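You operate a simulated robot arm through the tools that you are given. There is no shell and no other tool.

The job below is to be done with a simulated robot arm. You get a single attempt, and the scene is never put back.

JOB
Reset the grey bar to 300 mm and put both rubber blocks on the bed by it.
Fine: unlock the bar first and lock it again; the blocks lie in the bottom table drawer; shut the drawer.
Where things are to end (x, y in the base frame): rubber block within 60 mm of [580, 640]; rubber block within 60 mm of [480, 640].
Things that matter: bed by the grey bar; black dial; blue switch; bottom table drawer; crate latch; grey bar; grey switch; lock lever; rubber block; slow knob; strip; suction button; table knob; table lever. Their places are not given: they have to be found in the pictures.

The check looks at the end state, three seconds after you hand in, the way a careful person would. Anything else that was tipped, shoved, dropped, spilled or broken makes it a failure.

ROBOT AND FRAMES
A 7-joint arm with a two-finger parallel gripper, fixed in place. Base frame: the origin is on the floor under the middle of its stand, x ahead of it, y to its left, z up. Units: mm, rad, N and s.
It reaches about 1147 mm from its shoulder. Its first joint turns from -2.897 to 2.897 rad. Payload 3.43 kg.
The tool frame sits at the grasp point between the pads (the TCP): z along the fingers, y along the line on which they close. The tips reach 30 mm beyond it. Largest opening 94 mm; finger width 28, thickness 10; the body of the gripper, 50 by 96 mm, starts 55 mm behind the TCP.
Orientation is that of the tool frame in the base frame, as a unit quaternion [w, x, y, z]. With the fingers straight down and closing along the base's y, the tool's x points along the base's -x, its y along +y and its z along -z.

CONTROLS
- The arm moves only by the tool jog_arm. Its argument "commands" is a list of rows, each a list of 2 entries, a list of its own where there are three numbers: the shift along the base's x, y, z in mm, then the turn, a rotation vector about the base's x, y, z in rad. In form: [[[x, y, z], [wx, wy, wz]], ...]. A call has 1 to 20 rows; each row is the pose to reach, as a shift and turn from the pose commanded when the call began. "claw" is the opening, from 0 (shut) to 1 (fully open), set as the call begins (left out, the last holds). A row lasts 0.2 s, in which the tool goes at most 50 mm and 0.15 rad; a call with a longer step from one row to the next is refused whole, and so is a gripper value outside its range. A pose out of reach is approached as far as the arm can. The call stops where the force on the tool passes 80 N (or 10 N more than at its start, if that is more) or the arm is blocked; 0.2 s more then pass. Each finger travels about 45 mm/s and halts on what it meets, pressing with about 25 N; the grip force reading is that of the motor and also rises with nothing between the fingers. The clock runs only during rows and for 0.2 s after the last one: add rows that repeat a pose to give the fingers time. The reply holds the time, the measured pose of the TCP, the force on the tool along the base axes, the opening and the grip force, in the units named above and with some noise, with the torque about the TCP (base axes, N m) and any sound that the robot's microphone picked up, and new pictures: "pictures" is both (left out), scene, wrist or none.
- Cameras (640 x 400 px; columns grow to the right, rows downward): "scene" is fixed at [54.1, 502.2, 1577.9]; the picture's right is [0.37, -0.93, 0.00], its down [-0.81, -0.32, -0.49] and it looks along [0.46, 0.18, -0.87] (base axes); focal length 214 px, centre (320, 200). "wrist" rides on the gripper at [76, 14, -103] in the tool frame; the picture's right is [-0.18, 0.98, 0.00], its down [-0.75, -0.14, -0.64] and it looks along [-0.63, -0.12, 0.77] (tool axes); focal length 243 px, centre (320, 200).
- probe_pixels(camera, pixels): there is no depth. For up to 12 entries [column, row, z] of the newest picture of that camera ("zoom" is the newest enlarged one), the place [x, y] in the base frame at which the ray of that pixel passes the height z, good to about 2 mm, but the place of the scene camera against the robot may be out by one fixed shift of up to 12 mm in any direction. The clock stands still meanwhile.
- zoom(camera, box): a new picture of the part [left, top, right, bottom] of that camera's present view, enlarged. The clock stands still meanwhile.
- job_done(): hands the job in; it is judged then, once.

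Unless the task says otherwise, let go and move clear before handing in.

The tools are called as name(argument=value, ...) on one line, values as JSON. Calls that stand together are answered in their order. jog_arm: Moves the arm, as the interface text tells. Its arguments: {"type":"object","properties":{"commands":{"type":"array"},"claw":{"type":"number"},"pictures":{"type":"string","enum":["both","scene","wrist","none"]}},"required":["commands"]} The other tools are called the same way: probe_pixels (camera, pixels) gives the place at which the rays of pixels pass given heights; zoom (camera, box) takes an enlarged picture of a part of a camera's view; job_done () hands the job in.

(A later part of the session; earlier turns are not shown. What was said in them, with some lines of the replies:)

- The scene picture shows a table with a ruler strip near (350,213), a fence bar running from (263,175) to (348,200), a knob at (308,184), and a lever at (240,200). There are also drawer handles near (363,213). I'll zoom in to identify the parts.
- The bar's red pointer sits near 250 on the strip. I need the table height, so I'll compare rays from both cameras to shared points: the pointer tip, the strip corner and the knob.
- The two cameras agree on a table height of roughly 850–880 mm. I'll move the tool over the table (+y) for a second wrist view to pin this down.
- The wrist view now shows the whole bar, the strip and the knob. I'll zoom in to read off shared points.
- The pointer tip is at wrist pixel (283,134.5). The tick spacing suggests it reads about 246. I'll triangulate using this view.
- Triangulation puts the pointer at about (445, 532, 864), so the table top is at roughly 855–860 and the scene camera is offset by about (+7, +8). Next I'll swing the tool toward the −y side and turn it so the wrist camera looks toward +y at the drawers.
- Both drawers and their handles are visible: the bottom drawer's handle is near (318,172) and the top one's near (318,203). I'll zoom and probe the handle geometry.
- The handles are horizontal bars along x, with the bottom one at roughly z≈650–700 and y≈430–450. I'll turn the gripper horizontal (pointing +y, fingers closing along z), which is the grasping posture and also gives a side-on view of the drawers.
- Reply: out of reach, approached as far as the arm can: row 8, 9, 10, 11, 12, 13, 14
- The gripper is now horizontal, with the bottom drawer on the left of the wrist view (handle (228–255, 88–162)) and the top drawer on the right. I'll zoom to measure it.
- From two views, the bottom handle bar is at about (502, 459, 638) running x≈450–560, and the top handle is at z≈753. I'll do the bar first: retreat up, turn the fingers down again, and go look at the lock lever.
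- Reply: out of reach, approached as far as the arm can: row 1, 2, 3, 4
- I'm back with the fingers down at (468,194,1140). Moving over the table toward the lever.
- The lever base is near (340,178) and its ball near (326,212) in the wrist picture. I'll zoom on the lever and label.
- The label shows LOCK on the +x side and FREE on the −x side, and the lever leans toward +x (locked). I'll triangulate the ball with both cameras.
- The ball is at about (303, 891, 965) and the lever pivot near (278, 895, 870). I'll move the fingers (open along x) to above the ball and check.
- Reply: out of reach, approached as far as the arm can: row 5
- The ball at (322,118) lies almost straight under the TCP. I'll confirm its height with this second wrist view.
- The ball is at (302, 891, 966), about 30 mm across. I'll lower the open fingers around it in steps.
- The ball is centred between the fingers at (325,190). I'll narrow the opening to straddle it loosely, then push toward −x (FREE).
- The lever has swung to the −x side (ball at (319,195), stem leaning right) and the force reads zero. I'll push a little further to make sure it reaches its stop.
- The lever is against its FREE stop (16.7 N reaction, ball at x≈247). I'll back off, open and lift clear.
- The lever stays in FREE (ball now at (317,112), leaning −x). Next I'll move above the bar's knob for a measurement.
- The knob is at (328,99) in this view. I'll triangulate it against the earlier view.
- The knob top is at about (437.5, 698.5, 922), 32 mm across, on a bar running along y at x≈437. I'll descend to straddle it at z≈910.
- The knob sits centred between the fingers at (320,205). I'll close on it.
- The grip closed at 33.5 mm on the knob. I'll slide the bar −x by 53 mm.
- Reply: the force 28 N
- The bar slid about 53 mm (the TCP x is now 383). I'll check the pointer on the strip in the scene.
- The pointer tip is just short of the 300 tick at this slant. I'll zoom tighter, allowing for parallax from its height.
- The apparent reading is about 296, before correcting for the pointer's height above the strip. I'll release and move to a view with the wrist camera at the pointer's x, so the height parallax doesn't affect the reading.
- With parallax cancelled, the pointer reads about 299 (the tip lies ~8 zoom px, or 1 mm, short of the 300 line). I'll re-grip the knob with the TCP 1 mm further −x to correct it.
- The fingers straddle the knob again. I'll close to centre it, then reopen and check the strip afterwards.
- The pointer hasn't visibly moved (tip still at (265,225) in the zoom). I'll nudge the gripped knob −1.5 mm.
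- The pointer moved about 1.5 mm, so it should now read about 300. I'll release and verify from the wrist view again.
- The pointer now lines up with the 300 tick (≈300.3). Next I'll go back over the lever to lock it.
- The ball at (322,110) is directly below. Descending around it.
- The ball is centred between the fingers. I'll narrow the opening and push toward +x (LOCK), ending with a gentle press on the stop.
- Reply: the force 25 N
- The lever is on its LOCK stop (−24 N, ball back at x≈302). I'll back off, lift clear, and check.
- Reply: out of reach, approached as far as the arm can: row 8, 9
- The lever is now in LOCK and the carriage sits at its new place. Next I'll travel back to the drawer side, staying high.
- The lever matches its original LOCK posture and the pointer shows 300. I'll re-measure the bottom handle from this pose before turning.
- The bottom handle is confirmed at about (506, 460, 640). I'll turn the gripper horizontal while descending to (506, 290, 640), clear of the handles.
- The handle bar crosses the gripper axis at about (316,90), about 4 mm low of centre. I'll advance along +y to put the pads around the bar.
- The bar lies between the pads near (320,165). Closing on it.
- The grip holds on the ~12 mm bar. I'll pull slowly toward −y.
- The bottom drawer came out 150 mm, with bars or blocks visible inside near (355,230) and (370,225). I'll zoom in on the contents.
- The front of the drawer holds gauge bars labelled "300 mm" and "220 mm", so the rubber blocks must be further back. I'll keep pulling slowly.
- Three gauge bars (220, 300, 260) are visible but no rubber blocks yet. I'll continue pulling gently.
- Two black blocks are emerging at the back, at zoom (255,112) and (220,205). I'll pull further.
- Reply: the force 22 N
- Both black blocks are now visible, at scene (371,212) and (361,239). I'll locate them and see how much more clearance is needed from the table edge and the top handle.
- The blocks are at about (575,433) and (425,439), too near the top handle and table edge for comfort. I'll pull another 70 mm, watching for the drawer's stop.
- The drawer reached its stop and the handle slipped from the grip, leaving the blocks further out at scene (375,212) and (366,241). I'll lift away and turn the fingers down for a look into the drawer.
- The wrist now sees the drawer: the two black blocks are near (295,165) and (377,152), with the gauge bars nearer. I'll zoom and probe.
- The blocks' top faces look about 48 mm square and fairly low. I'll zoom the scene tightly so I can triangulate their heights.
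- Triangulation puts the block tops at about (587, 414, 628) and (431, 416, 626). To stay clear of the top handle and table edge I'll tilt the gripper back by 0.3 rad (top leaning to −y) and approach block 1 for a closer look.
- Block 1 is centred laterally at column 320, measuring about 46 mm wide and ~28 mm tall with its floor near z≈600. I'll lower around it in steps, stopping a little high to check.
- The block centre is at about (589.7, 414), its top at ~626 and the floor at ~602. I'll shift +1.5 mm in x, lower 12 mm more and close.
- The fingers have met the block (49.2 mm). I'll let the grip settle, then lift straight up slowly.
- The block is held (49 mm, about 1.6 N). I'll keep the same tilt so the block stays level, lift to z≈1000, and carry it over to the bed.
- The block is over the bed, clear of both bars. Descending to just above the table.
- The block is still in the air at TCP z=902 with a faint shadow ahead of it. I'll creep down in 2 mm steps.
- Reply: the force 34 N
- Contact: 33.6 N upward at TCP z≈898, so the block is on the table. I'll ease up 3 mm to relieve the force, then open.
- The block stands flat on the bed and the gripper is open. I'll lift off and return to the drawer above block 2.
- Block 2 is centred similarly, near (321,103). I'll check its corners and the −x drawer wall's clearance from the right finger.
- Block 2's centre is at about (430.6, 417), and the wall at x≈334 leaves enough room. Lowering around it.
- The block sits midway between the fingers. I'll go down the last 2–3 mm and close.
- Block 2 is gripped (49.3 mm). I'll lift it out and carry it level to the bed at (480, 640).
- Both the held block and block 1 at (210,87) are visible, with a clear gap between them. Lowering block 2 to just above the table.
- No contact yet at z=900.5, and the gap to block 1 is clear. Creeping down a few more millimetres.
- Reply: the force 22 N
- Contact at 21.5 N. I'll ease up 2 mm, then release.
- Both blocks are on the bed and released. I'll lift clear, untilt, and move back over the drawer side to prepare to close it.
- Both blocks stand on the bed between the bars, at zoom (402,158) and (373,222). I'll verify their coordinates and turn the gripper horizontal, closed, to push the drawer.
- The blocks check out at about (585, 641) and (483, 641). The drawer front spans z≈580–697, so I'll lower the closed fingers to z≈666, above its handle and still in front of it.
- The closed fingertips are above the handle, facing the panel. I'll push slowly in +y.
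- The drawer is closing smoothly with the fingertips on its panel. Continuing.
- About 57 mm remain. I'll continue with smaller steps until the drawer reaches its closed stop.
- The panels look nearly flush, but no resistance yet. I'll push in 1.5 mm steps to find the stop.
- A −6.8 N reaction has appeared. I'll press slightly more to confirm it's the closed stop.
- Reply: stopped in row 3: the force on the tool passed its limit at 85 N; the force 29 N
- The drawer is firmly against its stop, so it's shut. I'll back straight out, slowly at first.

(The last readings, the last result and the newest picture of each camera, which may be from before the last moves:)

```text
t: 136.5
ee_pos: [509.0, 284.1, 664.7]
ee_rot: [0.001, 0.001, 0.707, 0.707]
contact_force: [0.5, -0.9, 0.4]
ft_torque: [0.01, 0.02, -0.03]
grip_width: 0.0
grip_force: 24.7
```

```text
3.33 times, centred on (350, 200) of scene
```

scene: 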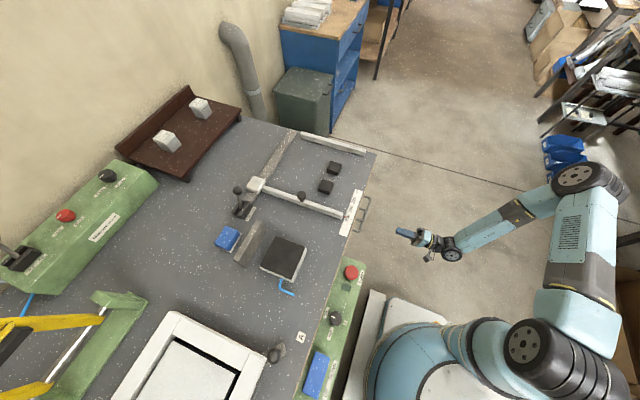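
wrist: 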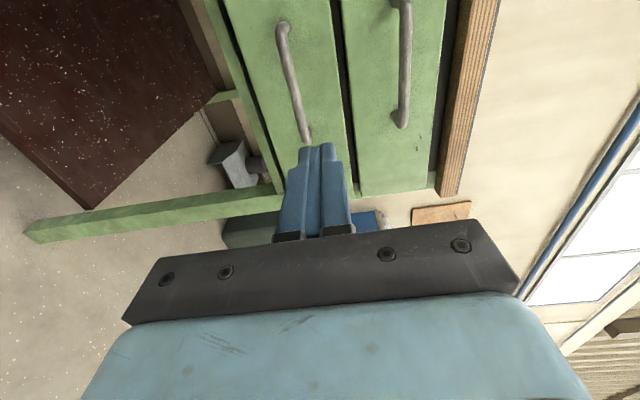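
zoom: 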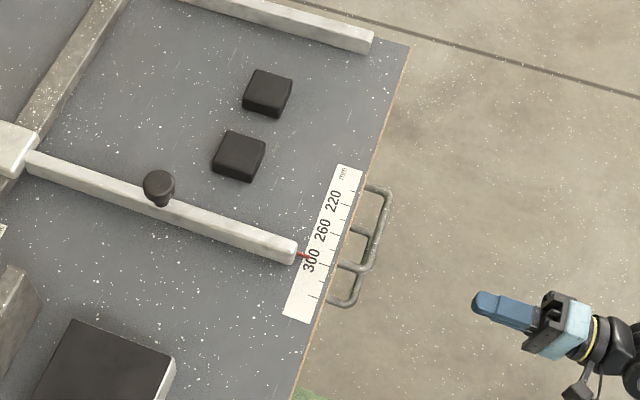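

The drawer front is flush and both handles sit where they started. I'll raise the arm and turn it back to the fingers-down posture, then re-check the pointer after locking.

jog_arm(commands=[[[0, 0, 33], [-0.0864, -0.0864, 0.0864]], [[-1, 1, 66], [-0.1727, -0.1727, 0.1727]], [[-1, 2, 99], [-0.2591, -0.2591, 0.2591]], [[-2, 3, 132], [-0.3454, -0.3454, 0.3454]], [[-2, 4, 165], [-0.4318, -0.4318, 0.4318]], [[-3, 5, 198], [-0.5182, -0.5182, 0.5182]], [[-3, 6, 231], [-0.6045, -0.6045, 0.6045]], [[-4, 7, 264], [-0.6909, -0.6909, 0.6909]], [[-4, 8, 297], [-0.7773, -0.7773, 0.7773]], [[-5, 9, 330], [-0.8636, -0.8636, 0.8636]], [[-5, 10, 363], [-0.95, -0.95, 0.95]], [[-6, 10, 396], [-1.0363, -1.0363, 1.0363]], [[-6, 10, 420], [-1.1227, -1.1227, 1.1227]], [[-7, 10, 435], [-1.2092, -1.2092, 1.2092]], [[-30, 35, 425], [-1.2092, -1.2092, 1.2092]], [[-55, 65, 410], [-1.2092, -1.2092, 1.2092]], [[-80, 100, 395], [-1.2092, -1.2092, 1.2092]], [[-107, 135, 385], [-1.2092, -1.2092, 1.2092]], [[-107, 135, 385], [-1.2092, -1.2092, 1.2092]]], claw=0.5)

zoom(camera="wrist", box=[320, 145, 384, 185])

zoom(camera="scene", box=[200, 120, 400, 245])

```text
t: 140.5
ee_pos: [402.0, 421.3, 1049.7]
ee_rot: [0.001, -0.707, 0.708, 0.0]
contact_force: [0.1, 0.1, 0.3]
ft_torque: [0.0, 0.02, -0.02]
grip_width: 46.9
grip_force: 0.1
```

scene: 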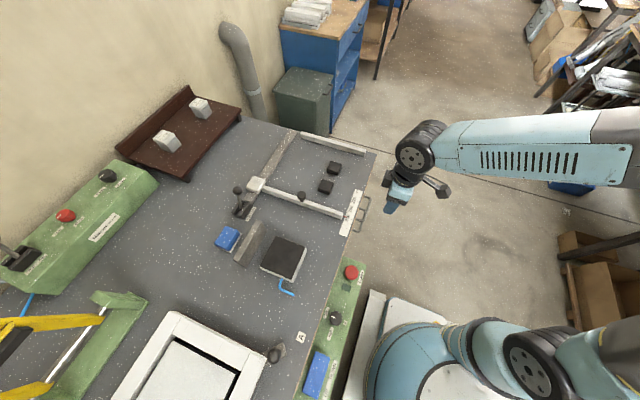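
wrist: 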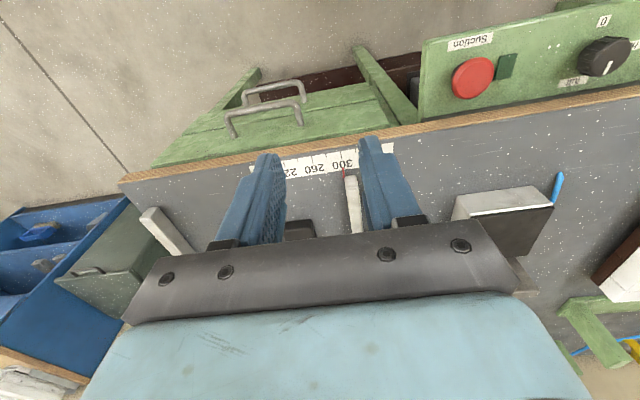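

```text
10.00 times, centred on (352, 165) of wrist
```

zoom: 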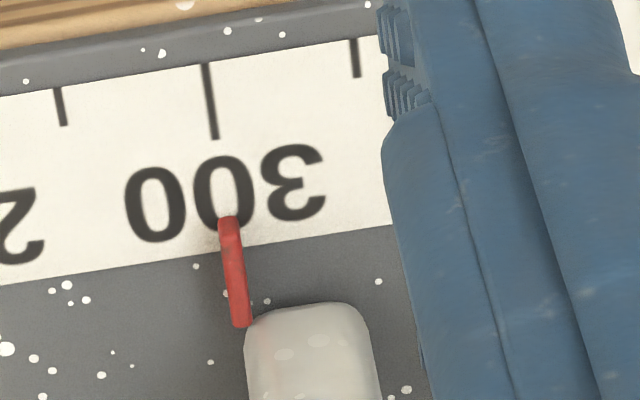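

```text
3.20 times, centred on (300, 182) of scene
```

zoom: 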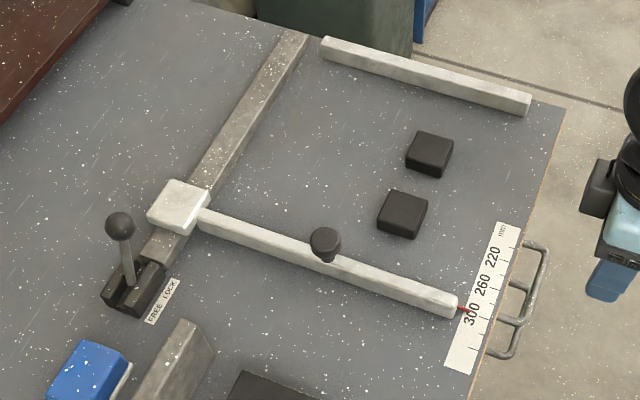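

The last pictures show the job is complete:
- **Bar:** the pointer lines up with the 300 tick at (228,218) in the wrist zoom. The lever leans to LOCK, as it did at the start.
- **Blocks:** both black blocks stand on the bed at about (585, 641) and (483, 641).
- **Drawer:** both drawer fronts are flush.
- **Arm:** the gripper is empty and clear of everything.

I'm handing the job in.

job_done()

```text
The job is handed in.
```

The job is handed in, but no result has come back yet.

- **Grey bar:** it was unlocked, moved and locked again. The pointer reads about 300.3 mm by my reading from the wrist camera.
- **Rubber blocks:** both stand on the bed, at about (585, 641) and (483, 641). Each is within about 5 mm of its target, against the 60 mm allowed.
- **Bottom drawer:** it is shut firmly against its stop, with the three gauge bars (220, 260 and 300 mm) still inside.

While I was opening the drawer, it hit the end of its travel and the handle slipped out of the grip. Nothing was visibly disturbed. The final push to shut it was stopped by the force limit at 85 N.

I saw nothing else moved or tipped in the last pictures. The gripper is empty and clear of the table.
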